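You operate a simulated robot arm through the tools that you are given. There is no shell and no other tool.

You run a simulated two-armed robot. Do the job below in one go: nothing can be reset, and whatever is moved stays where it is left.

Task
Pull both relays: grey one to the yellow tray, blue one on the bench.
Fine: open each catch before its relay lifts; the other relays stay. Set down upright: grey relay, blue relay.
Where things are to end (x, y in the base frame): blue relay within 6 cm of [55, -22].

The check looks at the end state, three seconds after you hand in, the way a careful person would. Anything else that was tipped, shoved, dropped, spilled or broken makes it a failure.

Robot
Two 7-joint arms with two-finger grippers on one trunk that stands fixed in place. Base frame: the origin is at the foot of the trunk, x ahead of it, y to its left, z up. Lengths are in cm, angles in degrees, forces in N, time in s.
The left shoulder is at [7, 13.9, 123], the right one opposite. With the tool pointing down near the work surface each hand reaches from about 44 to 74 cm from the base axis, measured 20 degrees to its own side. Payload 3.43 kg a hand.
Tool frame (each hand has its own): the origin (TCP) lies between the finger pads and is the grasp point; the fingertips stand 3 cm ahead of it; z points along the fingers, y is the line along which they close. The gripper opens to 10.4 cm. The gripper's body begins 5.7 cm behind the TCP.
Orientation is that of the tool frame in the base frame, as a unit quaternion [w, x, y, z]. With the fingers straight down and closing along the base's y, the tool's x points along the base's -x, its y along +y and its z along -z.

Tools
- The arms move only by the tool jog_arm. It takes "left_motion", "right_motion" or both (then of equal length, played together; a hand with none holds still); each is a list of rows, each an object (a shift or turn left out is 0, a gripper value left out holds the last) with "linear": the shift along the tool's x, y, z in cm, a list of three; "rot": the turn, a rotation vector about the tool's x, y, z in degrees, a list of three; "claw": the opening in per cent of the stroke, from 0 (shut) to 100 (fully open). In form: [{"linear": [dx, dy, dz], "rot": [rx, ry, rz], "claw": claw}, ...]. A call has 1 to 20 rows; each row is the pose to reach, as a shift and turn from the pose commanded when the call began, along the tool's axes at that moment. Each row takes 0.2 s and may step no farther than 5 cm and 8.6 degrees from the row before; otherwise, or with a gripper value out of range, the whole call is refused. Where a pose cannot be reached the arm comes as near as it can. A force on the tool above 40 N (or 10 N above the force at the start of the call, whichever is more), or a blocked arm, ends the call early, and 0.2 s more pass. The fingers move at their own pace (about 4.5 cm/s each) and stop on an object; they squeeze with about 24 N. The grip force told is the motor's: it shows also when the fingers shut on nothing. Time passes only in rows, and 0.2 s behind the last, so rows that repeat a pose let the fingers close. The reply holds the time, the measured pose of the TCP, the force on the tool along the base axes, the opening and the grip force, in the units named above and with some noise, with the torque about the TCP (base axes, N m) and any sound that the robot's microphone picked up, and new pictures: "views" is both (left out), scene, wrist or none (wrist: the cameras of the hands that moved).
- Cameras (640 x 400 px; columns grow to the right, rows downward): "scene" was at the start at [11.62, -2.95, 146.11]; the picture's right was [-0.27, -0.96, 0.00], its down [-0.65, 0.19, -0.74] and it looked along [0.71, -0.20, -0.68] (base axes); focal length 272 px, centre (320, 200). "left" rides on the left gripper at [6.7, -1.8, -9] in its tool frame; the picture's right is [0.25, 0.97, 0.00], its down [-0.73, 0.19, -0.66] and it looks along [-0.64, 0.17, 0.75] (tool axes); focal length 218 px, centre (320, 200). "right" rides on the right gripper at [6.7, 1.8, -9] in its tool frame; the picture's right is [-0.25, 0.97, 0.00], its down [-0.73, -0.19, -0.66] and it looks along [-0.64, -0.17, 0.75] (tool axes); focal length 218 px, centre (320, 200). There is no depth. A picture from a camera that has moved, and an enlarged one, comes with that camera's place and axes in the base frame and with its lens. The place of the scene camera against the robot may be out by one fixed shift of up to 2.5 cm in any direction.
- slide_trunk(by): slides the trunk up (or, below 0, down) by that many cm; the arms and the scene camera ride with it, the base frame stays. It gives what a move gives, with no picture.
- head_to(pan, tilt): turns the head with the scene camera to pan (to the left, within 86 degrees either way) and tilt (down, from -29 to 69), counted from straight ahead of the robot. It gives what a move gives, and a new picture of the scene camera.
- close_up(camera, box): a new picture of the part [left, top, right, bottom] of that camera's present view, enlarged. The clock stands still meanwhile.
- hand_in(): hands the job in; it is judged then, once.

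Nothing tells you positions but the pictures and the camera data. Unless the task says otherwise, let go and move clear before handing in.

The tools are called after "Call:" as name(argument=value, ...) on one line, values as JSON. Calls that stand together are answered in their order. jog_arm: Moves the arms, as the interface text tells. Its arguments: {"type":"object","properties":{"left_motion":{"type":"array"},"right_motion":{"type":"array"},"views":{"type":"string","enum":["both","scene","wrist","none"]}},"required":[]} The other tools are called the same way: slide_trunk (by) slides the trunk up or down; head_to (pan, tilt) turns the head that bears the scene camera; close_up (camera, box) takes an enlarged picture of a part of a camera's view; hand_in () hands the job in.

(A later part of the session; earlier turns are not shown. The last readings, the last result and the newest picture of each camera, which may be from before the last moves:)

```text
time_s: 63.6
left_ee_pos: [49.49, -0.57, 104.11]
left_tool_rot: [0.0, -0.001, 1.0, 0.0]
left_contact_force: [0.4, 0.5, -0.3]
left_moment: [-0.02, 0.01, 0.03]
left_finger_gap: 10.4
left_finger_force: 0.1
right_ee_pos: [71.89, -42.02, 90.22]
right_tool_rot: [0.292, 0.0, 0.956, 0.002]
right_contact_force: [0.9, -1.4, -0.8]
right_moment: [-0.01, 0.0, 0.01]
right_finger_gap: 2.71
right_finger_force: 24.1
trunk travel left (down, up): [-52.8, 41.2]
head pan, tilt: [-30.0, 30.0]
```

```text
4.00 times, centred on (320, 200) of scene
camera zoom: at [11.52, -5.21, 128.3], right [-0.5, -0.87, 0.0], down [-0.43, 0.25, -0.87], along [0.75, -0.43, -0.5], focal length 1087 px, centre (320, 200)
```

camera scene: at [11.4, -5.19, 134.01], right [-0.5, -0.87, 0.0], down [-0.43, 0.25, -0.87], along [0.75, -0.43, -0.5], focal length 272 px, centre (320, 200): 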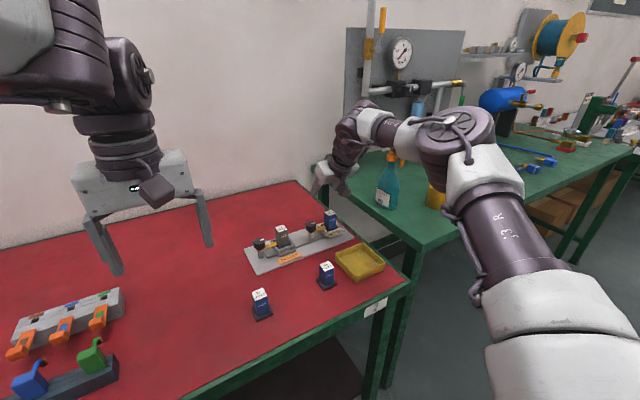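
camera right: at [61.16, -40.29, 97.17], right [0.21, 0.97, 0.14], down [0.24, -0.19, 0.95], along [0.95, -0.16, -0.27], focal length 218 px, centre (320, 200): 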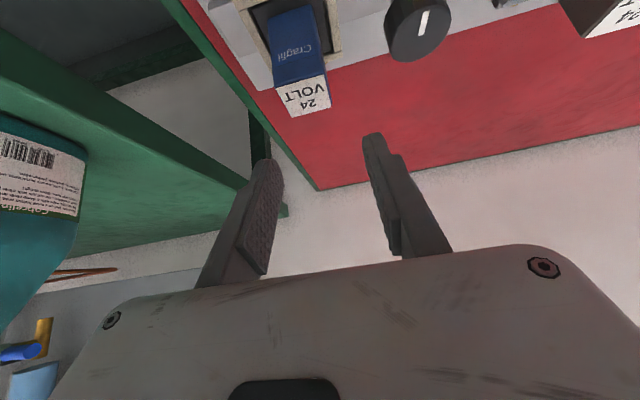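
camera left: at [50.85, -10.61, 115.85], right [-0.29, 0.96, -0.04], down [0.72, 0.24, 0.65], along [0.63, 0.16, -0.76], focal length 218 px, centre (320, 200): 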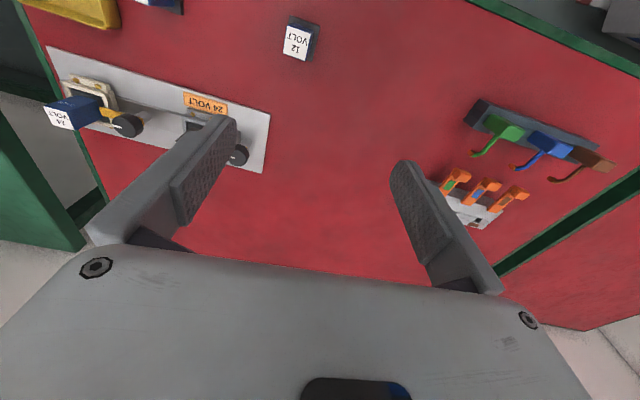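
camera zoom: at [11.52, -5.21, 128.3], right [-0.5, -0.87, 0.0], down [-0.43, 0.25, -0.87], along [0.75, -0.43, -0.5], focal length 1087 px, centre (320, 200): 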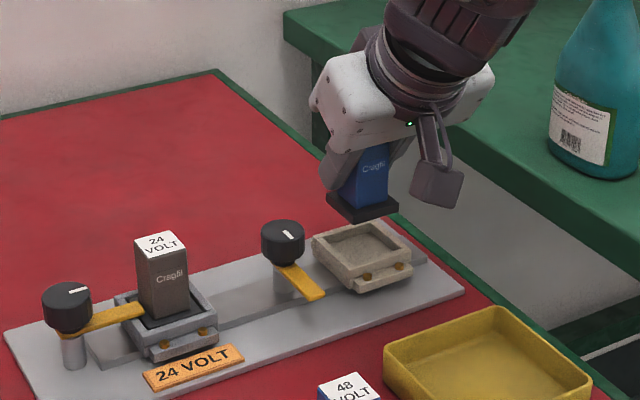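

The blue relay is out cleanly, and its bottom is about 4.0 cm below the TCP. I'll raise it further, carry it back over the tray and then across to about [57.5, -22], passing above the 48 V relay.

Call:
slide_trunk(by=5)

Call:
jog_arm(right_motion=[{"linear": [2.0, 0, -1.35]}, {"linear": [4.97, 0, -3.35]}, {"linear": [8.0, 0.5, -5.4]}, {"linear": [10.5, 2, -7.08]}, {"linear": [11.9, 5, -8.05]}, {"linear": [11.9, 8.5, -8.05]}], views="both")

```text
time_s: 64.5
left_ee_pos: [49.59, -0.43, 109.11]
left_tool_rot: [-0.001, -0.002, 1.0, 0.0]
left_contact_force: [-0.5, 0.1, 0.9]
left_moment: [-0.01, 0.02, -0.04]
left_finger_gap: 10.39
left_finger_force: 0.0
right_ee_pos: [71.88, -41.99, 95.26]
right_tool_rot: [0.293, -0.001, 0.956, 0.002]
right_contact_force: [-0.4, -0.4, -1.8]
right_moment: [-0.01, -0.03, 0.0]
right_finger_gap: 2.73
right_finger_force: 23.9
trunk travel left (down, up): [-57.8, 36.2]
head pan, tilt: [-30.0, 30.0]
```

```text
time_s: 66.0
left_ee_pos: [49.62, -0.25, 109.03]
left_tool_rot: [-0.001, -0.003, 1.0, -0.001]
left_contact_force: [-0.2, -0.4, 0.2]
left_moment: [-0.04, 0.01, -0.03]
left_finger_gap: 10.4
left_finger_force: 0.1
right_ee_pos: [57.48, -33.26, 95.28]
right_tool_rot: [0.293, 0.0, 0.956, 0.0]
right_contact_force: [0.4, -0.9, -1.4]
right_moment: [0.0, -0.01, -0.03]
right_finger_gap: 2.73
right_finger_force: 24.1
trunk travel left (down, up): [-57.8, 36.2]
head pan, tilt: [-30.0, 30.0]
camera scene: at [11.54, -4.98, 133.3], right [-0.5, -0.87, 0.0], down [-0.43, 0.25, -0.87], along [0.75, -0.43, -0.5], focal length 272 px, centre (320, 200)
camera right: at [46.84, -31.57, 99.07], right [0.21, 0.97, 0.14], down [0.24, -0.19, 0.95], along [0.95, -0.17, -0.27], focal length 218 px, centre (320, 200)
```

scene: 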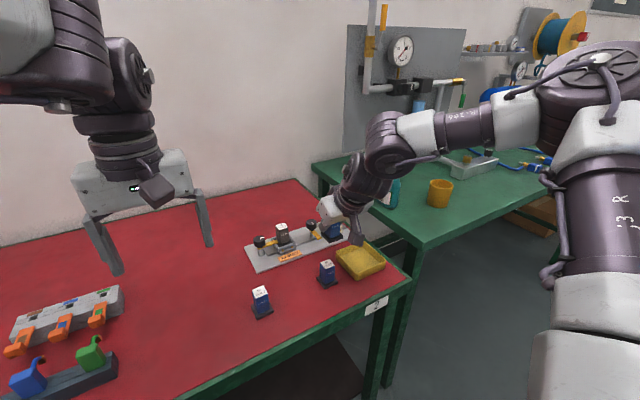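
right: 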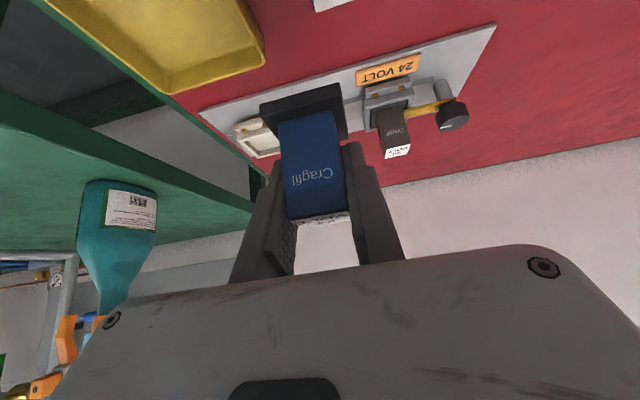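

Now carrying the blue relay across to y≈-22.

Call:
jog_arm(right_motion=[{"linear": [0, 2.5, 0]}, {"linear": [0, 5, 0]}, {"linear": [0, 7.5, 0]}, {"linear": [0, 10, 0]}, {"linear": [0, 11.2, 0]}], views="both")

```text
time_s: 67.2
left_ee_pos: [49.61, -0.46, 109.0]
left_tool_rot: [-0.001, -0.003, 1.0, 0.0]
left_contact_force: [-0.4, -1.1, -0.3]
left_moment: [0.01, 0.03, 0.03]
left_finger_gap: 10.4
left_finger_force: 0.1
right_ee_pos: [57.41, -22.41, 95.29]
right_tool_rot: [0.293, 0.0, 0.956, 0.002]
right_contact_force: [-0.5, 0.8, -1.6]
right_moment: [0.02, 0.0, 0.01]
right_finger_gap: 2.72
right_finger_force: 24.0
trunk travel left (down, up): [-57.8, 36.2]
head pan, tilt: [-30.0, 30.0]
camera scene: at [11.48, -5.22, 133.3], right [-0.5, -0.87, 0.0], down [-0.43, 0.25, -0.87], along [0.75, -0.43, -0.5], focal length 272 px, centre (320, 200)
camera right: at [46.79, -20.58, 99.11], right [0.21, 0.97, 0.14], down [0.24, -0.19, 0.95], along [0.95, -0.17, -0.27], focal length 218 px, centre (320, 200)
```

scene: 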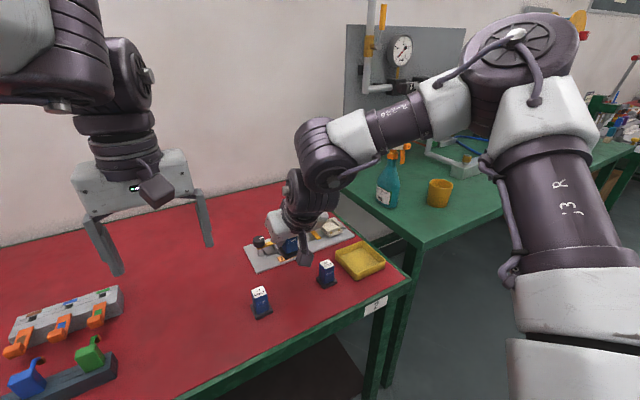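
right: 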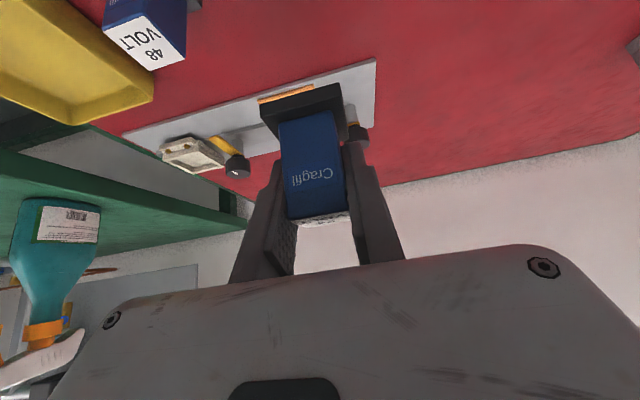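

It's in position at about [57.4, -22.4]. Lowering with the trunk, finishing in small steps until contact.

Call:
slide_trunk(by=-9)

Call:
slide_trunk(by=-2.2)

Call:
close_up(camera="scene", box=[220, 170, 380, 270])

Call:
close_up(camera="right", box=[160, 0, 480, 200])

```text
time_s: 68.4
left_ee_pos: [49.61, -0.43, 100.05]
left_tool_rot: [0.0, -0.001, 1.0, 0.0]
left_contact_force: [-1.2, 0.8, 0.4]
left_moment: [-0.01, 0.01, 0.0]
left_finger_gap: 10.4
left_finger_force: 0.0
right_ee_pos: [57.36, -22.24, 86.38]
right_tool_rot: [0.294, -0.001, 0.956, 0.001]
right_contact_force: [-0.1, -0.7, -1.1]
right_moment: [-0.02, 0.02, -0.04]
right_finger_gap: 2.74
right_finger_force: 23.8
trunk travel left (down, up): [-48.8, 45.2]
head pan, tilt: [-30.0, 30.0]
```

```text
time_s: 69.1
left_ee_pos: [49.51, -0.54, 97.8]
left_tool_rot: [0.001, -0.002, 1.0, 0.0]
left_contact_force: [0.8, -0.1, -0.7]
left_moment: [-0.01, -0.02, -0.03]
left_finger_gap: 10.41
left_finger_force: 0.0
right_ee_pos: [57.41, -22.25, 84.22]
right_tool_rot: [0.292, -0.001, 0.956, 0.001]
right_contact_force: [-0.8, 0.1, -0.3]
right_moment: [0.02, 0.0, 0.01]
right_finger_gap: 2.73
right_finger_force: 24.1
trunk travel left (down, up): [-46.6, 47.4]
head pan, tilt: [-30.0, 30.0]
```

```text
4.00 times, centred on (300, 220) of scene
camera zoom: at [11.41, -5.16, 122.11], right [-0.5, -0.87, 0.0], down [-0.43, 0.25, -0.87], along [0.75, -0.43, -0.5], focal length 1087 px, centre (400, 120)
```

zoom: 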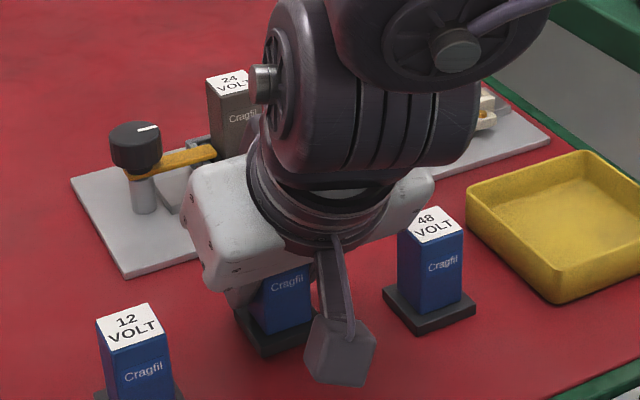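

```text
2.00 times, centred on (320, 100) of right
camera zoom: at [46.75, -20.56, 87.96], right [0.21, 0.97, 0.14], down [0.24, -0.19, 0.95], along [0.95, -0.16, -0.27], focal length 436 px, centre (320, 400)
```

zoom: 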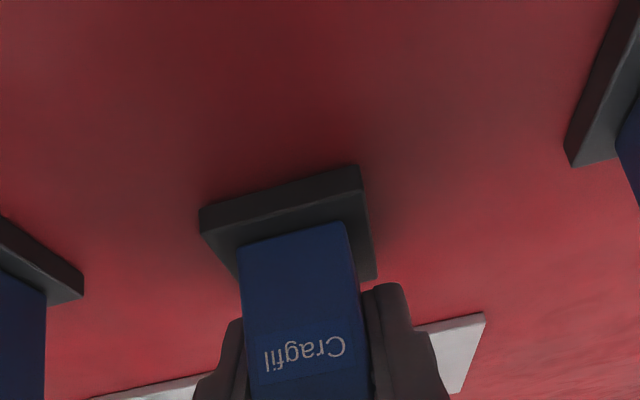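

Still about 1 cm to go. Lowering in small steps.

Call:
slide_trunk(by=-0.7)

Call:
slide_trunk(by=-0.3)

Call:
close_up(camera="right", box=[160, 0, 480, 200])

```text
time_s: 69.6
left_ee_pos: [49.31, -0.29, 97.32]
left_tool_rot: [0.002, -0.001, 1.0, 0.0]
left_contact_force: [-0.6, 0.5, -0.1]
left_moment: [0.0, -0.02, 0.03]
left_finger_gap: 10.39
left_finger_force: 0.1
right_ee_pos: [57.4, -22.29, 83.93]
right_tool_rot: [0.298, 0.001, 0.955, 0.001]
right_contact_force: [2.2, -4.4, 25.2]
right_moment: [-0.16, 0.02, 0.03]
right_finger_gap: 2.74
right_finger_force: 24.3
trunk travel left (down, up): [-45.9, 48.1]
head pan, tilt: [-30.0, 30.0]
```

```text
time_s: 70.2
left_ee_pos: [49.27, -0.37, 97.02]
left_tool_rot: [0.002, -0.002, 1.0, 0.0]
left_contact_force: [-0.2, -0.3, -0.5]
left_moment: [-0.04, 0.01, 0.03]
left_finger_gap: 10.39
left_finger_force: 0.0
right_ee_pos: [57.29, -22.3, 83.49]
right_tool_rot: [0.296, 0.001, 0.955, 0.002]
right_contact_force: [2.4, -4.4, 30.5]
right_moment: [-0.21, 0.1, 0.0]
right_finger_gap: 2.71
right_finger_force: 23.6
trunk travel left (down, up): [-45.6, 48.4]
head pan, tilt: [-30.0, 30.0]
```

```text
2.00 times, centred on (320, 100) of right
camera zoom: at [46.62, -20.51, 87.22], right [0.21, 0.97, 0.15], down [0.23, -0.19, 0.95], along [0.95, -0.17, -0.26], focal length 436 px, centre (320, 400)
```

zoom: 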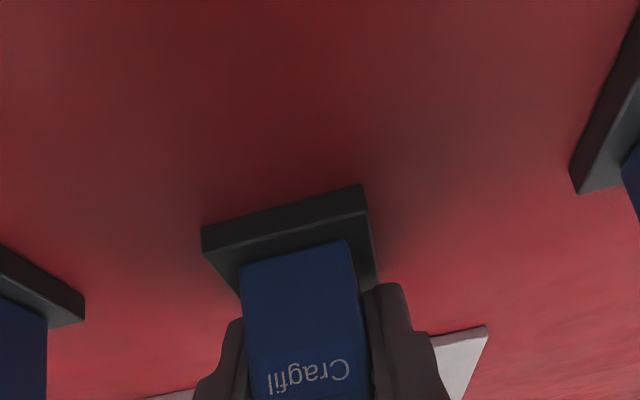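

The relay has touched down on the bench (bench top at about z 80). I'll ease the pressure off slightly before letting go.

Call:
slide_trunk(by=0.4)

```text
time_s: 70.7
left_ee_pos: [49.55, -0.28, 97.34]
left_tool_rot: [0.002, -0.002, 1.0, 0.0]
left_contact_force: [0.0, 0.7, -0.6]
left_moment: [0.01, 0.0, 0.03]
left_finger_gap: 10.41
left_finger_force: 0.0
right_ee_pos: [57.3, -22.25, 83.55]
right_tool_rot: [0.292, 0.0, 0.956, 0.0]
right_contact_force: [3.6, -2.1, 13.2]
right_moment: [-0.06, -0.37, -0.06]
right_finger_gap: 2.72
right_finger_force: 23.8
trunk travel left (down, up): [-46.0, 48.0]
head pan, tilt: [-30.0, 30.0]
```

Call:
slide_trunk(by=0.2)

Call:
jog_arm(right_motion=[{"claw": 30}, {"claw": 38}, {"claw": 45}, {"claw": 45}], views="none")

Call:
close_up(camera="right", box=[160, 0, 480, 200])

Call:
close_up(camera="scene", box=[220, 170, 380, 270])

```text
time_s: 71.2
left_ee_pos: [49.55, -0.37, 97.45]
left_tool_rot: [-0.001, -0.002, 1.0, -0.001]
left_contact_force: [-1.1, -0.1, 0.7]
left_moment: [0.03, -0.01, -0.01]
left_finger_gap: 10.43
left_finger_force: 0.1
right_ee_pos: [57.24, -22.28, 83.48]
right_tool_rot: [0.289, 0.0, 0.957, 0.001]
right_contact_force: [0.2, -0.1, -0.2]
right_moment: [-0.04, -0.03, 0.01]
right_finger_gap: 2.71
right_finger_force: 23.8
trunk travel left (down, up): [-46.2, 47.8]
head pan, tilt: [-30.0, 30.0]
```

```text
time_s: 72.2
left_ee_pos: [49.66, -0.37, 97.49]
left_tool_rot: [0.0, -0.001, 1.0, 0.0]
left_contact_force: [0.4, 0.0, 0.7]
left_moment: [0.04, -0.01, 0.02]
left_finger_gap: 10.38
left_finger_force: 0.0
right_ee_pos: [57.35, -22.3, 83.75]
right_tool_rot: [0.292, 0.0, 0.956, 0.002]
right_contact_force: [0.3, -0.4, 0.4]
right_moment: [0.0, -0.02, 0.02]
right_finger_gap: 4.67
right_finger_force: 0.1
trunk travel left (down, up): [-46.2, 47.8]
head pan, tilt: [-30.0, 30.0]
```

```text
2.00 times, centred on (320, 100) of right
camera zoom: at [46.77, -20.57, 87.55], right [0.21, 0.97, 0.14], down [0.24, -0.19, 0.95], along [0.95, -0.16, -0.27], focal length 436 px, centre (320, 400)
```

zoom: 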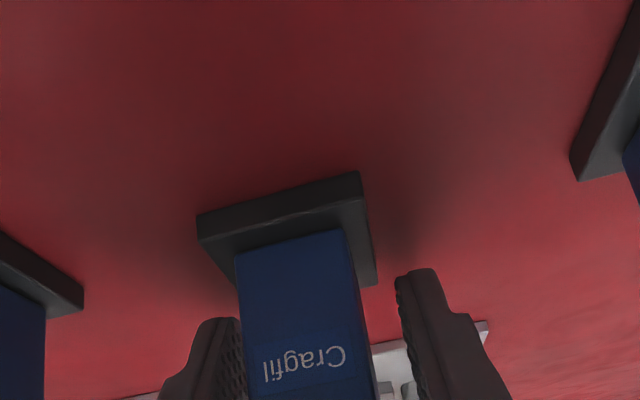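

```text
4.00 times, centred on (300, 220) of scene
camera zoom: at [11.44, -5.17, 121.71], right [-0.5, -0.87, 0.0], down [-0.43, 0.25, -0.87], along [0.75, -0.43, -0.5], focal length 1087 px, centre (400, 120)
```

zoom: 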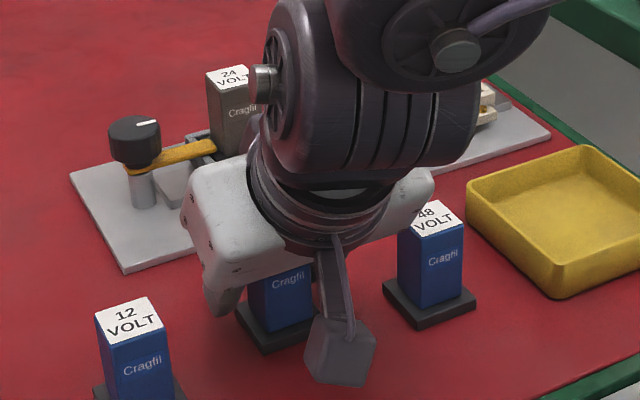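

The blue relay stands upright on the bench, released. Next I'll rise and move over the grey socket with a 40° lean, fingers opened to 8 cm to straddle it as before.

Call:
slide_trunk(by=13.3)

Call:
jog_arm(right_motion=[{"linear": [-3.2, -1.1, 2.16], "rot": [0, -1.5, 0], "claw": 60}, {"linear": [-6.4, -2.2, 4.32], "rot": [0, -3, 0], "claw": 77}, {"linear": [-9.6, -3.3, 6.48], "rot": [0, -4.5, 0]}, {"linear": [-12.81, -4.4, 8.64], "rot": [0, -6, 0]}, {"linear": [-12.81, -4.4, 8.64], "rot": [0, -6, 0]}], views="both")

```text
time_s: 73.8
left_ee_pos: [49.66, -0.47, 110.8]
left_tool_rot: [0.0, -0.002, 1.0, 0.0]
left_contact_force: [-0.2, 0.3, 0.3]
left_moment: [-0.01, 0.0, 0.01]
left_finger_gap: 10.39
left_finger_force: 0.1
right_ee_pos: [57.4, -22.4, 96.93]
right_tool_rot: [0.292, -0.001, 0.956, 0.002]
right_contact_force: [0.0, -0.4, 0.3]
right_moment: [0.03, 0.0, 0.0]
right_finger_gap: 4.67
right_finger_force: 0.0
trunk travel left (down, up): [-59.5, 34.5]
head pan, tilt: [-30.0, 30.0]
```

```text
time_s: 75.0
left_ee_pos: [49.43, -0.34, 110.74]
left_tool_rot: [0.001, -0.001, 1.0, 0.0]
left_contact_force: [-0.5, -0.6, -0.1]
left_moment: [-0.03, -0.01, -0.02]
left_finger_gap: 10.41
left_finger_force: 0.1
right_ee_pos: [72.78, -26.59, 97.24]
right_tool_rot: [0.343, 0.001, 0.939, 0.0]
right_contact_force: [-0.1, 0.3, -0.1]
right_moment: [0.01, -0.01, -0.02]
right_finger_gap: 8.01
right_finger_force: 0.1
trunk travel left (down, up): [-59.5, 34.5]
head pan, tilt: [-30.0, 30.0]
camera scene: at [11.33, -5.15, 135.02], right [-0.5, -0.87, 0.0], down [-0.43, 0.25, -0.87], along [0.75, -0.43, -0.5], focal length 272 px, centre (320, 200)
camera right: at [61.86, -24.84, 99.8], right [0.19, 0.97, 0.16], down [0.13, -0.19, 0.97], along [0.97, -0.17, -0.17], focal length 218 px, centre (320, 200)
```

scene: 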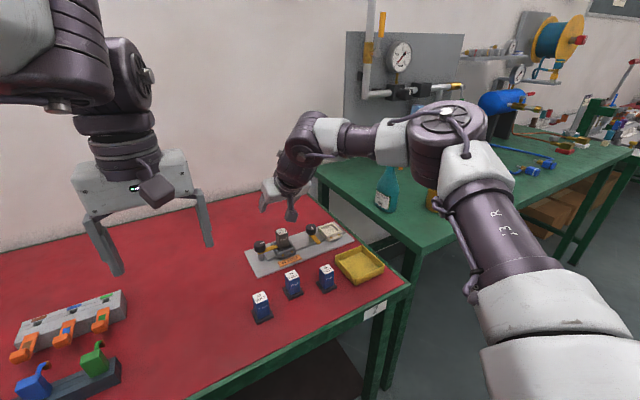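
right: 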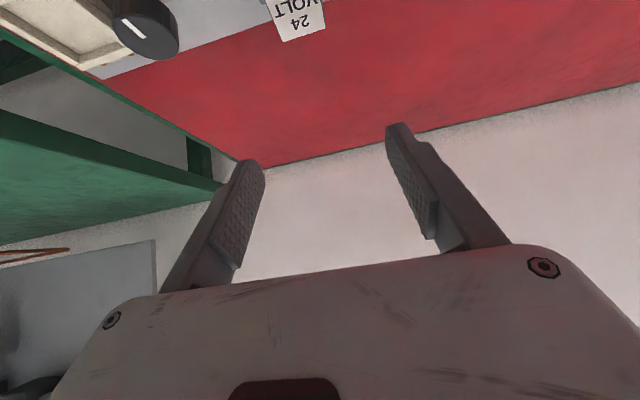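

The hand is over the grey relay at [72.8, -26.6, 97]. Lowering part way to check positions from close by.

Call:
slide_trunk(by=-6.5)

Call:
close_up(camera="right", box=[160, 0, 480, 200])

Call:
close_up(camera="scene", box=[230, 175, 350, 250])

```text
time_s: 76.1
left_ee_pos: [49.6, -0.46, 104.29]
left_tool_rot: [0.001, -0.002, 1.0, 0.0]
left_contact_force: [-0.1, -0.1, 0.0]
left_moment: [-0.03, -0.04, -0.01]
left_finger_gap: 10.39
left_finger_force: 0.0
right_ee_pos: [72.85, -26.58, 90.63]
right_tool_rot: [0.343, 0.0, 0.939, 0.001]
right_contact_force: [-0.4, -0.7, -0.2]
right_moment: [0.0, -0.03, 0.0]
right_finger_gap: 8.02
right_finger_force: 0.0
trunk travel left (down, up): [-53.0, 41.0]
head pan, tilt: [-30.0, 30.0]
```

```text
2.00 times, centred on (320, 100) of right
camera zoom: at [61.89, -24.83, 93.26], right [0.19, 0.97, 0.17], down [0.14, -0.19, 0.97], along [0.97, -0.16, -0.17], focal length 436 px, centre (320, 400)
```

zoom: 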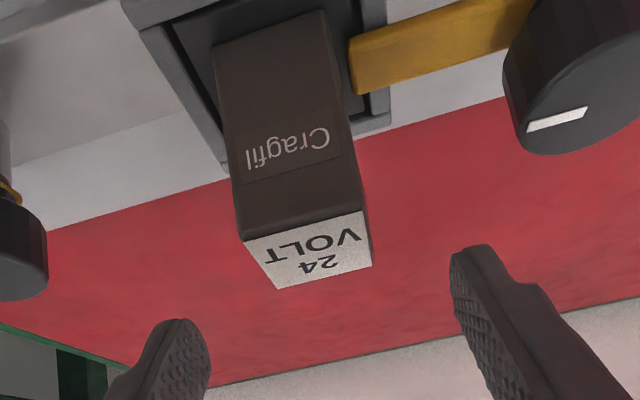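

```text
5.33 times, centred on (290, 212) of scene
camera zoom: at [11.41, -5.16, 128.51], right [-0.5, -0.87, 0.0], down [-0.43, 0.25, -0.87], along [0.75, -0.43, -0.5], focal length 1450 px, centre (480, 133)
```

zoom: 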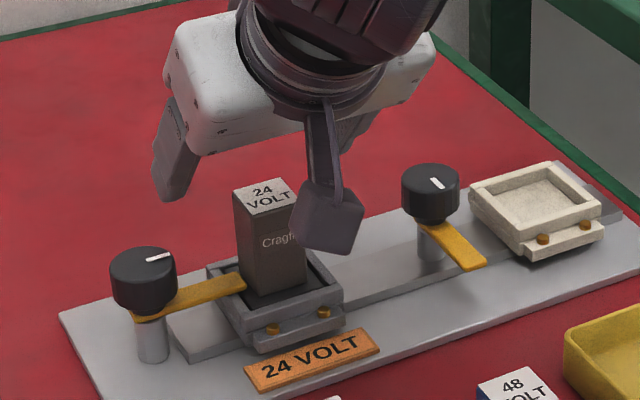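

The grey relay is at [71.7, -26.0], its knob at [71.95, -19.2] and the lever's far edge at x≈72.35. I'll shift 0.6 cm further out for clearance and then lower the finger behind the lever.

Call:
jog_arm(right_motion=[{"linear": [-0.23, 0, 0.19]}, {"linear": [-0.46, 0, 0.39]}], views="none")

Call:
slide_trunk(by=-4)

Call:
close_up(camera="right", box=[160, 0, 480, 200])

Call:
close_up(camera="scene", box=[230, 175, 350, 250])

```text
time_s: 76.7
left_ee_pos: [49.62, -0.37, 104.19]
left_tool_rot: [0.0, -0.003, 1.0, 0.0]
left_contact_force: [1.2, 0.6, -0.6]
left_moment: [-0.04, 0.01, 0.01]
left_finger_gap: 10.4
left_finger_force: 0.1
right_ee_pos: [72.74, -26.45, 90.5]
right_tool_rot: [0.343, 0.0, 0.939, 0.001]
right_contact_force: [-0.3, 1.2, -0.1]
right_moment: [0.0, 0.04, -0.02]
right_finger_gap: 7.99
right_finger_force: 0.1
right hand out of reach, approached as far as the arm can: row 1, 2
trunk travel left (down, up): [-53.0, 41.0]
head pan, tilt: [-30.0, 30.0]
```

```text
time_s: 77.5
left_ee_pos: [49.53, -0.44, 100.34]
left_tool_rot: [0.0, -0.002, 1.0, 0.0]
left_contact_force: [-0.1, -0.8, 0.1]
left_moment: [0.0, 0.01, -0.01]
left_finger_gap: 10.4
left_finger_force: 0.0
right_ee_pos: [72.78, -26.55, 86.7]
right_tool_rot: [0.343, 0.0, 0.939, 0.001]
right_contact_force: [0.2, 0.0, -0.8]
right_moment: [0.0, 0.03, 0.01]
right_finger_gap: 8.0
right_finger_force: 0.0
trunk travel left (down, up): [-49.0, 45.0]
head pan, tilt: [-30.0, 30.0]
```

```text
2.00 times, centred on (320, 100) of right
camera zoom: at [61.88, -24.82, 89.27], right [0.19, 0.97, 0.17], down [0.14, -0.19, 0.97], along [0.97, -0.16, -0.17], focal length 436 px, centre (320, 400)
```

zoom: 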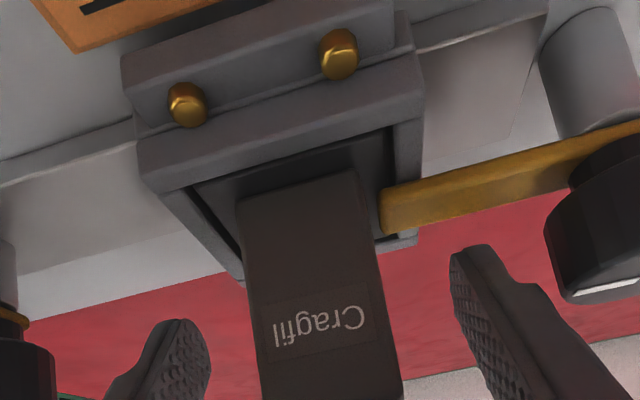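

```text
5.33 times, centred on (290, 212) of scene
camera zoom: at [11.4, -5.16, 124.51], right [-0.5, -0.87, 0.0], down [-0.43, 0.25, -0.87], along [0.75, -0.43, -0.5], focal length 1450 px, centre (480, 133)
```

zoom: 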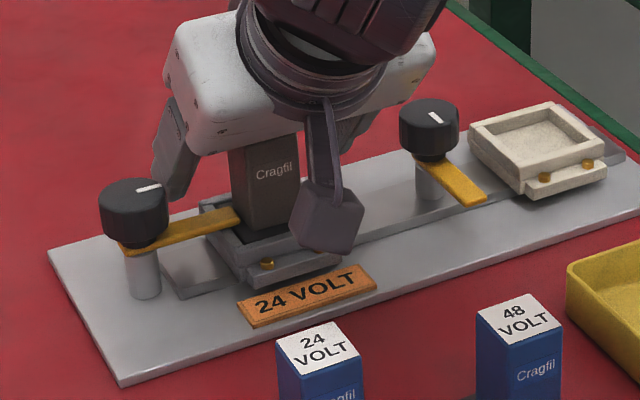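

The finger is behind the lever with enough margin. Lowering the last 2 cm gently.

Call:
slide_trunk(by=-1)

Call:
slide_trunk(by=-0.9)

Call:
close_up(camera="right", box=[160, 0, 480, 200])

```text
time_s: 78.1
left_ee_pos: [49.53, -0.5, 99.31]
left_tool_rot: [0.001, -0.002, 1.0, 0.0]
left_contact_force: [-0.3, 0.0, 0.0]
left_moment: [0.0, 0.0, -0.01]
left_finger_gap: 10.39
left_finger_force: 0.0
right_ee_pos: [72.85, -26.59, 85.59]
right_tool_rot: [0.342, 0.0, 0.94, 0.002]
right_contact_force: [-0.3, 1.3, 0.5]
right_moment: [-0.01, -0.01, -0.03]
right_finger_gap: 8.01
right_finger_force: 0.1
trunk travel left (down, up): [-48.0, 46.0]
head pan, tilt: [-30.0, 30.0]
```

```text
time_s: 78.7
left_ee_pos: [49.65, -0.36, 98.39]
left_tool_rot: [0.001, -0.002, 1.0, 0.001]
left_contact_force: [0.7, 0.1, 0.0]
left_moment: [0.02, 0.01, 0.01]
left_finger_gap: 10.4
left_finger_force: 0.0
right_ee_pos: [72.83, -26.67, 84.68]
right_tool_rot: [0.343, 0.001, 0.939, 0.001]
right_contact_force: [1.0, -1.0, 1.1]
right_moment: [0.09, 0.0, 0.03]
right_finger_gap: 7.98
right_finger_force: 0.1
trunk travel left (down, up): [-47.1, 46.9]
head pan, tilt: [-30.0, 30.0]
```

```text
2.00 times, centred on (320, 100) of right
camera zoom: at [61.9, -24.83, 87.36], right [0.19, 0.97, 0.17], down [0.14, -0.19, 0.97], along [0.97, -0.17, -0.17], focal length 436 px, centre (320, 400)
```

zoom: 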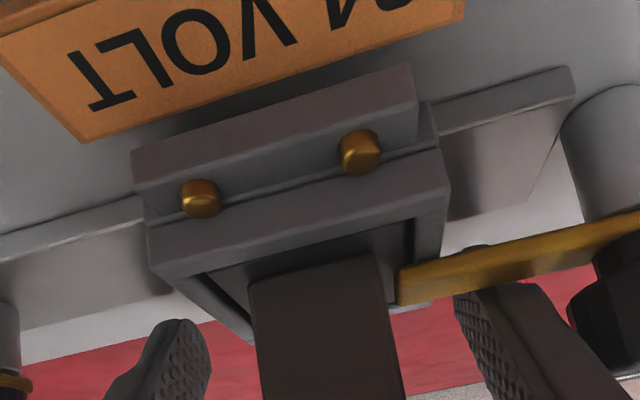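

The fingertip is behind the lever, showing just below it. Drawing the grey lever toward me slowly.

Call:
jog_arm(right_motion=[{"linear": [0.23, 0, -0.19]}, {"linear": [0.46, 0, -0.39]}, {"linear": [0.69, 0, -0.58]}, {"linear": [0.92, 0, -0.77]}, {"linear": [1.15, 0, -0.96]}], views="none")

Call:
close_up(camera="right", box=[160, 0, 480, 200])

```text
time_s: 79.8
left_ee_pos: [49.5, -0.4, 98.41]
left_tool_rot: [0.0, -0.002, 1.0, -0.001]
left_contact_force: [-0.2, -0.4, -0.4]
left_moment: [0.02, 0.01, -0.01]
left_finger_gap: 10.4
left_finger_force: 0.0
right_ee_pos: [71.35, -26.32, 84.65]
right_tool_rot: [0.343, 0.0, 0.939, 0.002]
right_contact_force: [-0.6, 0.9, 2.7]
right_moment: [0.17, 0.0, -0.05]
right_finger_gap: 7.98
right_finger_force: 0.1
trunk travel left (down, up): [-47.1, 46.9]
head pan, tilt: [-30.0, 30.0]
```

```text
2.00 times, centred on (320, 100) of right
camera zoom: at [60.38, -24.79, 87.35], right [0.19, 0.97, 0.17], down [0.14, -0.19, 0.97], along [0.97, -0.16, -0.17], focal length 436 px, centre (320, 400)
```

zoom: 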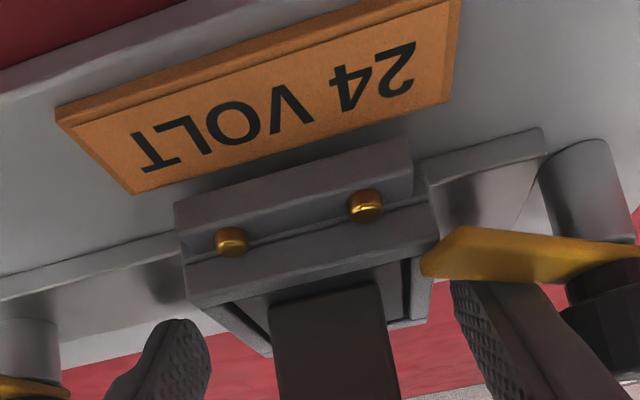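

The grey lever is swinging too. Continuing.

Call:
jog_arm(right_motion=[{"linear": [0.31, 0, -0.26]}, {"linear": [0.61, -0.1, -0.51]}, {"linear": [0.92, -0.1, -0.77]}, {"linear": [1.23, -0.1, -1.03]}, {"linear": [1.53, -0.1, -1.29]}], views="none")

Call:
close_up(camera="right", box=[160, 0, 480, 200])

```text
time_s: 81.0
left_ee_pos: [49.61, -0.35, 98.37]
left_tool_rot: [0.001, -0.002, 1.0, 0.001]
left_contact_force: [0.0, -0.3, -0.1]
left_moment: [-0.02, -0.03, -0.03]
left_finger_gap: 10.42
left_finger_force: 0.1
right_ee_pos: [69.21, -26.65, 84.61]
right_tool_rot: [0.343, 0.0, 0.939, 0.001]
right_contact_force: [2.1, 2.0, 4.6]
right_moment: [0.2, 0.0, -0.08]
right_finger_gap: 8.05
right_finger_force: 0.2
trunk travel left (down, up): [-47.1, 46.9]
head pan, tilt: [-30.0, 30.0]
```

```text
2.00 times, centred on (320, 100) of right
camera zoom: at [58.36, -24.92, 87.36], right [0.19, 0.97, 0.17], down [0.14, -0.19, 0.97], along [0.97, -0.17, -0.17], focal length 436 px, centre (320, 400)
```

zoom: 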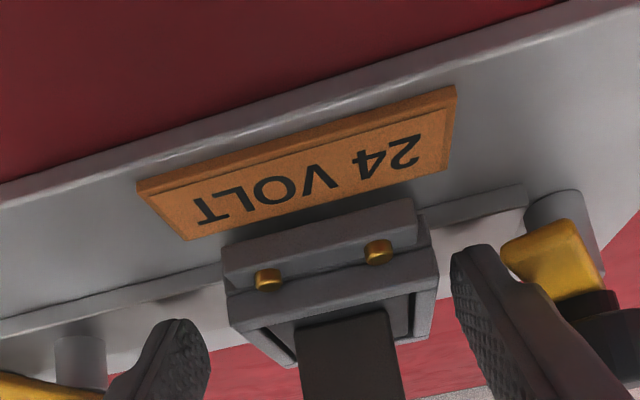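

Around 65° open. A little further back, then sideways with a slight finger opening to finish the swing.

Call:
jog_arm(right_motion=[{"linear": [0.31, 0, -0.26]}, {"linear": [0.61, 0.1, -0.51]}, {"linear": [0.84, 0.3, -0.71]}, {"linear": [0.92, 0.5, -0.77]}], views="none")

Call:
close_up(camera="right", box=[160, 0, 480, 200])

Call:
close_up(camera="scene", box=[230, 175, 350, 250])

```text
time_s: 82.0
left_ee_pos: [49.38, -0.48, 98.33]
left_tool_rot: [0.001, -0.002, 1.0, 0.0]
left_contact_force: [-0.2, 0.3, -0.3]
left_moment: [0.0, 0.0, -0.04]
left_finger_gap: 10.39
left_finger_force: 0.0
right_ee_pos: [68.05, -26.19, 84.76]
right_tool_rot: [0.344, 0.0, 0.939, 0.001]
right_contact_force: [1.2, -0.1, 4.4]
right_moment: [0.2, 0.03, -0.06]
right_finger_gap: 7.98
right_finger_force: 0.1
trunk travel left (down, up): [-47.1, 46.9]
head pan, tilt: [-30.0, 30.0]
```

```text
2.00 times, centred on (320, 100) of right
camera zoom: at [57.16, -24.45, 87.35], right [0.19, 0.97, 0.16], down [0.14, -0.19, 0.97], along [0.97, -0.16, -0.17], focal length 436 px, centre (320, 400)
```

zoom: 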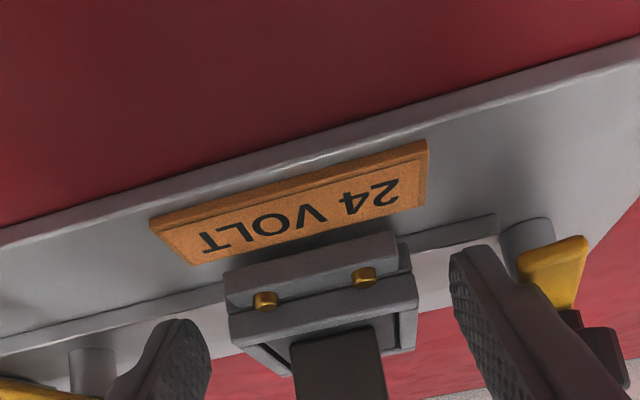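

```text
5.33 times, centred on (290, 212) of scene
camera zoom: at [11.4, -5.15, 122.61], right [-0.5, -0.87, 0.0], down [-0.43, 0.25, -0.87], along [0.75, -0.43, -0.5], focal length 1450 px, centre (480, 133)
```

zoom: 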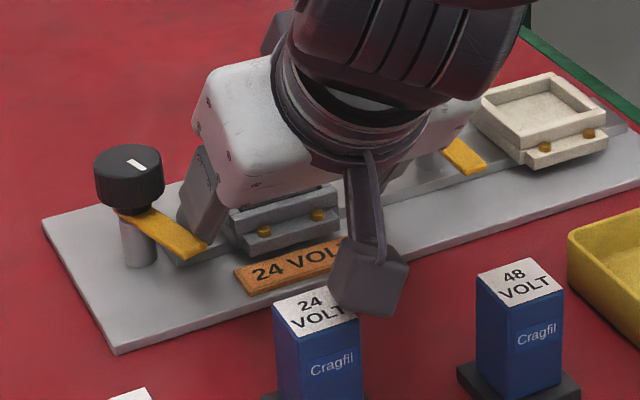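

The grey lever is about 79° open. My wrist camera box now hangs very near the blue relay I set down, so I'll check that clearance before anything else.

Call:
close_up(camera="scene", box=[270, 205, 330, 255])

Call:
close_up(camera="left", box=[0, 0, 400, 250])

```text
8.00 times, centred on (300, 230) of scene
camera zoom: at [11.4, -5.15, 122.61], right [-0.5, -0.87, 0.0], down [-0.43, 0.25, -0.87], along [0.75, -0.43, -0.5], focal length 2174 px, centre (480, -40)
```

zoom: 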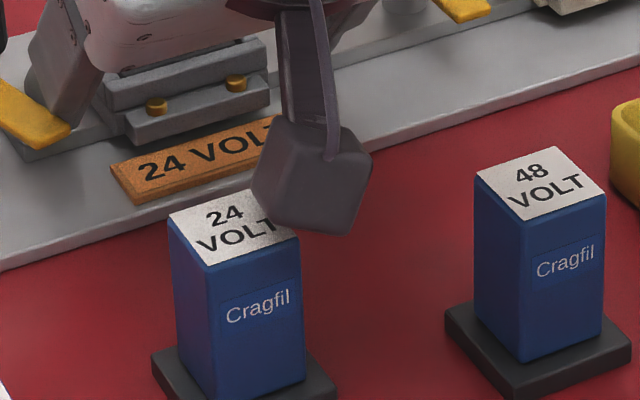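

```text
1.60 times, centred on (200, 125) of left
camera zoom: at [42.79, -2.22, 107.3], right [-0.26, 0.97, 0.0], down [0.73, 0.19, 0.66], along [0.64, 0.17, -0.75], focal length 349 px, centre (512, 320)
```

zoom: 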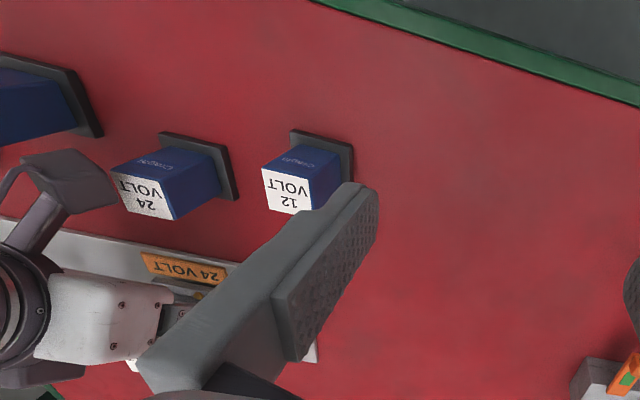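

The camera box is right beside the relay's top corner but not touching it. I'll only open the fingers (which pushes the lever on and can only nudge the hand away from the relay), then go straight up.

Call:
jog_arm(right_motion=[{"claw": 85}, {"claw": 92}, {"claw": 98}, {"claw": 98}], views="none")

Call:
close_up(camera="right", box=[160, 0, 480, 200])

Call:
close_up(camera="scene", box=[230, 175, 350, 250])

```text
time_s: 83.0
left_ee_pos: [49.26, -0.41, 98.33]
left_tool_rot: [0.003, -0.002, 1.0, 0.001]
left_contact_force: [-0.1, -0.4, -0.1]
left_moment: [-0.02, 0.02, 0.02]
left_finger_gap: 10.39
left_finger_force: 0.1
right_ee_pos: [68.04, -26.18, 84.94]
right_tool_rot: [0.345, 0.0, 0.939, 0.002]
right_contact_force: [-6.2, -1.1, 12.2]
right_moment: [0.71, 0.1, 0.32]
right_finger_gap: 9.85
right_finger_force: 0.1
trunk travel left (down, up): [-47.1, 46.9]
head pan, tilt: [-30.0, 30.0]
```

```text
2.00 times, centred on (320, 100) of right
camera zoom: at [57.02, -24.41, 87.55], right [0.19, 0.97, 0.17], down [0.13, -0.19, 0.97], along [0.97, -0.16, -0.16], focal length 436 px, centre (320, 400)
```

zoom: 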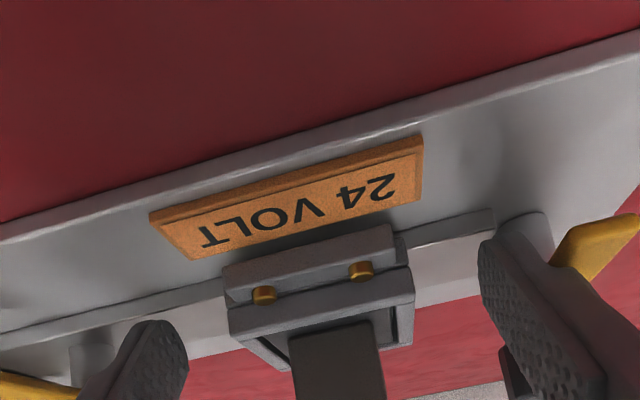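

```text
5.33 times, centred on (290, 212) of scene
camera zoom: at [11.16, -5.14, 122.65], right [-0.5, -0.87, 0.0], down [-0.43, 0.25, -0.87], along [0.75, -0.43, -0.5], focal length 1450 px, centre (480, 133)
```

zoom: 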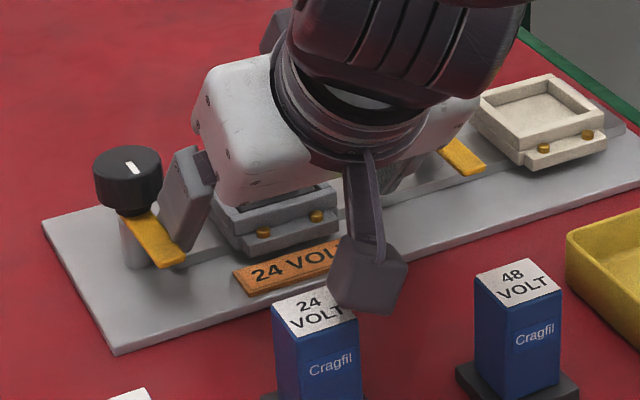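

The grey lever is now a bit past 90°, fully open. Rising straight up.

Call:
slide_trunk(by=3)

Call:
slide_trunk(by=6)

Call:
close_up(camera="scene", box=[220, 175, 380, 275])

```text
time_s: 83.8
left_ee_pos: [49.55, -0.7, 101.4]
left_tool_rot: [0.0, -0.001, 1.0, 0.001]
left_contact_force: [-0.4, -0.6, 0.1]
left_moment: [-0.02, 0.01, -0.04]
left_finger_gap: 10.38
left_finger_force: 0.0
right_ee_pos: [68.18, -26.58, 87.73]
right_tool_rot: [0.344, 0.003, 0.939, 0.0]
right_contact_force: [-1.6, -15.7, -0.6]
right_moment: [-0.38, 0.09, -0.38]
right_finger_gap: 9.31
right_finger_force: 0.1
trunk travel left (down, up): [-50.1, 43.9]
head pan, tilt: [-30.0, 30.0]
```

```text
time_s: 84.8
left_ee_pos: [49.56, -0.36, 107.26]
left_tool_rot: [0.0, -0.002, 1.0, 0.0]
left_contact_force: [-0.2, -0.2, -0.4]
left_moment: [-0.02, 0.01, -0.05]
left_finger_gap: 10.41
left_finger_force: 0.1
right_ee_pos: [68.23, -26.07, 93.66]
right_tool_rot: [0.343, -0.001, 0.939, 0.002]
right_contact_force: [-0.6, -0.3, -0.1]
right_moment: [0.02, 0.0, 0.01]
right_finger_gap: 10.2
right_finger_force: 0.1
trunk travel left (down, up): [-56.1, 37.9]
head pan, tilt: [-30.0, 30.0]
```

```text
4.00 times, centred on (300, 225) of scene
camera zoom: at [11.45, -5.15, 131.61], right [-0.5, -0.87, 0.0], down [-0.43, 0.25, -0.87], along [0.75, -0.43, -0.5], focal length 1087 px, centre (400, 100)
```

zoom: 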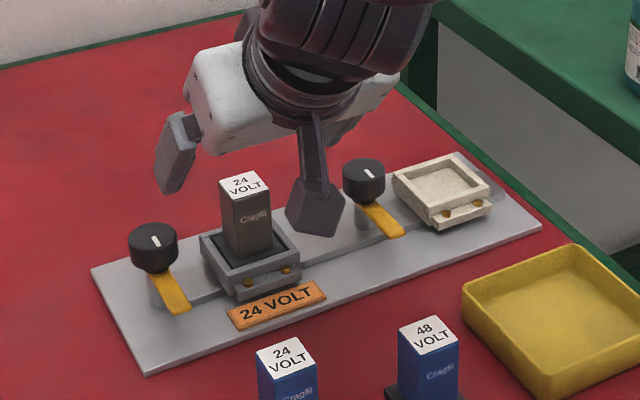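

Both catches are open and everything stands as it should. Now I'll narrow the fingers and centre over the grey relay.

Call:
jog_arm(right_motion=[{"linear": [-1.32, 0, 1.11], "claw": 60}, {"linear": [-2.64, 0.03, 2.22], "claw": 50}, {"linear": [-2.64, 0.03, 2.22]}, {"linear": [-2.64, 0.03, 2.22]}], views="wrist")

Call:
slide_trunk(by=-4)

Call:
close_up(camera="right", box=[160, 0, 480, 200])

```text
time_s: 85.8
left_ee_pos: [49.61, -0.4, 107.42]
left_tool_rot: [0.0, -0.002, 1.0, 0.0]
left_contact_force: [0.6, -0.1, 0.2]
left_moment: [-0.01, 0.01, -0.01]
left_finger_gap: 10.4
left_finger_force: 0.0
right_ee_pos: [71.77, -26.2, 93.7]
right_tool_rot: [0.342, 0.0, 0.94, 0.002]
right_contact_force: [-0.5, 0.4, 0.8]
right_moment: [-0.05, -0.02, 0.02]
right_finger_gap: 5.22
right_finger_force: 0.0
trunk travel left (down, up): [-56.1, 37.9]
head pan, tilt: [-30.0, 30.0]
camera right: at [60.7, -24.43, 96.36], right [0.19, 0.97, 0.16], down [0.14, -0.19, 0.97], along [0.97, -0.16, -0.17], focal length 218 px, centre (320, 200)
```

right: 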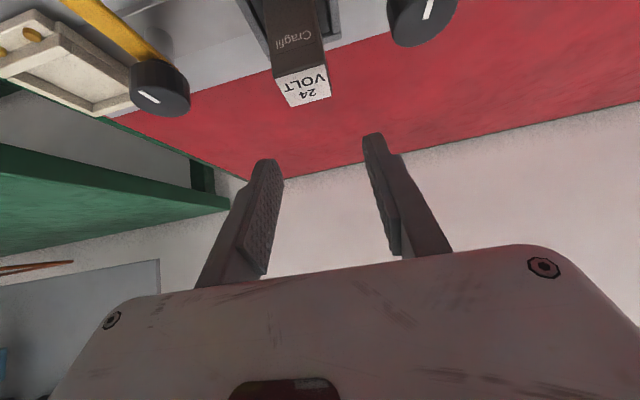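

```text
time_s: 86.6
left_ee_pos: [49.6, -0.44, 103.41]
left_tool_rot: [0.0, -0.002, 1.0, -0.001]
left_contact_force: [0.0, -0.9, 1.0]
left_moment: [0.04, -0.03, -0.01]
left_finger_gap: 10.4
left_finger_force: 0.0
right_ee_pos: [71.5, -26.18, 89.74]
right_tool_rot: [0.344, 0.0, 0.939, 0.002]
right_contact_force: [0.2, 0.3, -0.5]
right_moment: [0.0, 0.0, 0.0]
right_finger_gap: 5.19
right_finger_force: 0.0
trunk travel left (down, up): [-52.1, 41.9]
head pan, tilt: [-30.0, 30.0]
```

```text
2.00 times, centred on (320, 100) of right
camera zoom: at [60.63, -24.41, 92.42], right [0.19, 0.97, 0.17], down [0.14, -0.19, 0.97], along [0.97, -0.16, -0.17], focal length 436 px, centre (320, 400)
```

zoom: 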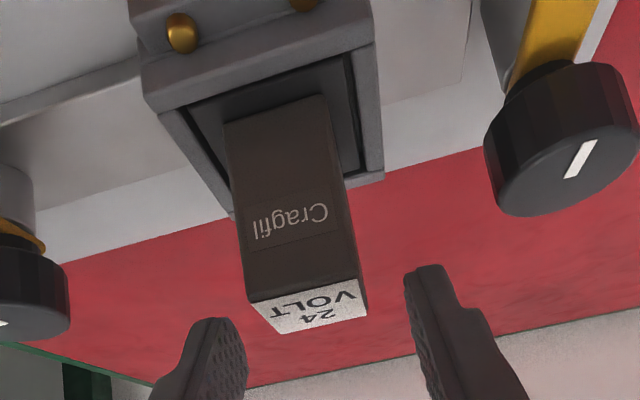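

Aligned to within 2 mm. I'll nudge sideways, lower to the grip height and check again.

Call:
jog_arm(right_motion=[{"linear": [-0.08, 0.15, 0.06]}, {"linear": [-0.08, 0.15, 0.06]}], views="none")

Call:
slide_trunk(by=-3.4)

Call:
close_up(camera="right", box=[160, 0, 480, 200])

Call:
close_up(camera="scene", box=[230, 175, 350, 250])

```text
time_s: 87.2
left_ee_pos: [49.57, -0.47, 103.38]
left_tool_rot: [0.001, -0.002, 1.0, 0.0]
left_contact_force: [-0.7, -1.5, 0.3]
left_moment: [-0.03, 0.01, 0.02]
left_finger_gap: 10.41
left_finger_force: 0.1
right_ee_pos: [71.62, -26.06, 89.79]
right_tool_rot: [0.343, 0.001, 0.939, 0.001]
right_contact_force: [-0.1, 0.8, 0.4]
right_moment: [0.02, 0.01, 0.02]
right_finger_gap: 5.19
right_finger_force: 0.1
trunk travel left (down, up): [-52.1, 41.9]
head pan, tilt: [-30.0, 30.0]
```

```text
time_s: 88.0
left_ee_pos: [49.51, -0.43, 100.01]
left_tool_rot: [0.001, -0.002, 1.0, 0.0]
left_contact_force: [-0.1, 0.3, 0.0]
left_moment: [0.02, -0.01, -0.02]
left_finger_gap: 10.41
left_finger_force: 0.1
right_ee_pos: [71.72, -26.1, 86.29]
right_tool_rot: [0.343, 0.0, 0.939, 0.001]
right_contact_force: [0.4, 0.1, 0.7]
right_moment: [0.03, 0.01, -0.01]
right_finger_gap: 5.21
right_finger_force: 0.2
trunk travel left (down, up): [-48.7, 45.3]
head pan, tilt: [-30.0, 30.0]
```

```text
2.00 times, centred on (320, 100) of right
camera zoom: at [60.73, -24.26, 89.02], right [0.19, 0.97, 0.17], down [0.14, -0.19, 0.97], along [0.97, -0.16, -0.17], focal length 436 px, centre (320, 400)
```

zoom: 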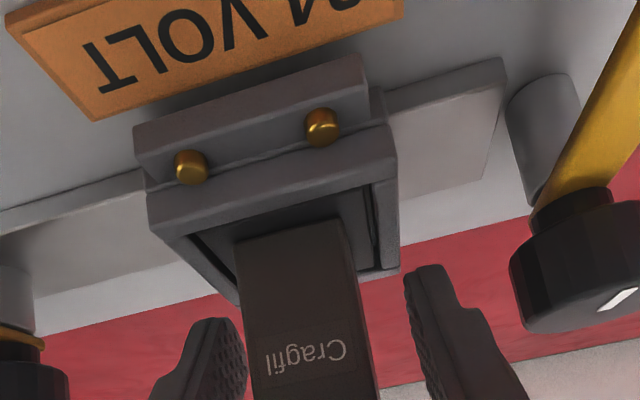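

```text
5.33 times, centred on (290, 212) of scene
camera zoom: at [11.39, -5.16, 124.21], right [-0.5, -0.87, 0.0], down [-0.43, 0.25, -0.87], along [0.75, -0.43, -0.5], focal length 1450 px, centre (480, 133)
```

zoom: 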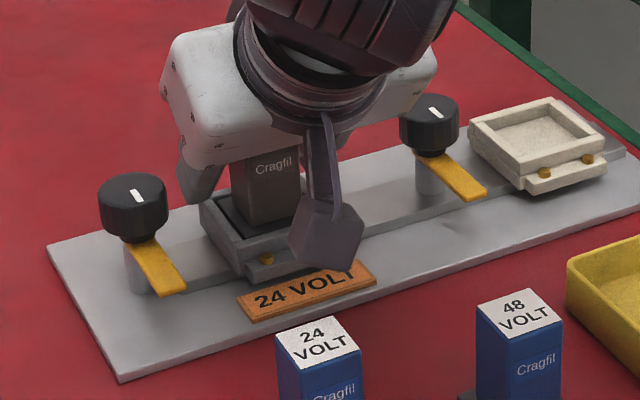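

The fingers straddle the grey relay, the lever is clear, and nothing is touching. Closing the grip.

Call:
jog_arm(right_motion=[{"claw": 35}, {"claw": 20}, {"claw": 10}, {"claw": 10}, {"claw": 10}], views="none")

Call:
slide_trunk(by=1)

Call:
close_up(camera="right", box=[160, 0, 480, 200])

```text
time_s: 89.2
left_ee_pos: [49.63, -0.35, 99.99]
left_tool_rot: [0.0, -0.002, 1.0, 0.001]
left_contact_force: [-0.1, 0.3, 0.4]
left_moment: [-0.02, 0.02, 0.03]
left_finger_gap: 10.41
left_finger_force: 0.1
right_ee_pos: [71.71, -25.97, 86.33]
right_tool_rot: [0.342, 0.0, 0.94, 0.001]
right_contact_force: [0.7, 0.2, 0.5]
right_moment: [0.0, -0.02, 0.01]
right_finger_gap: 2.73
right_finger_force: 23.8
trunk travel left (down, up): [-48.7, 45.3]
head pan, tilt: [-30.0, 30.0]
```

```text
time_s: 89.8
left_ee_pos: [49.57, -0.49, 100.98]
left_tool_rot: [0.0, -0.002, 1.0, 0.0]
left_contact_force: [0.2, 0.3, 0.2]
left_moment: [0.02, -0.01, 0.0]
left_finger_gap: 10.38
left_finger_force: 0.0
right_ee_pos: [71.7, -26.14, 87.37]
right_tool_rot: [0.343, 0.0, 0.939, 0.002]
right_contact_force: [0.2, 0.3, -0.1]
right_moment: [0.01, 0.01, 0.02]
right_finger_gap: 2.72
right_finger_force: 24.5
trunk travel left (down, up): [-49.7, 44.3]
head pan, tilt: [-30.0, 30.0]
```

```text
2.00 times, centred on (320, 100) of right
camera zoom: at [60.78, -24.28, 89.98], right [0.19, 0.97, 0.17], down [0.14, -0.19, 0.97], along [0.97, -0.16, -0.17], focal length 436 px, centre (320, 400)
```

zoom: 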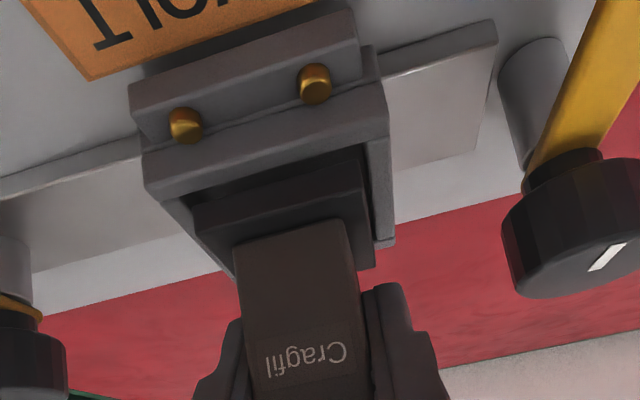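

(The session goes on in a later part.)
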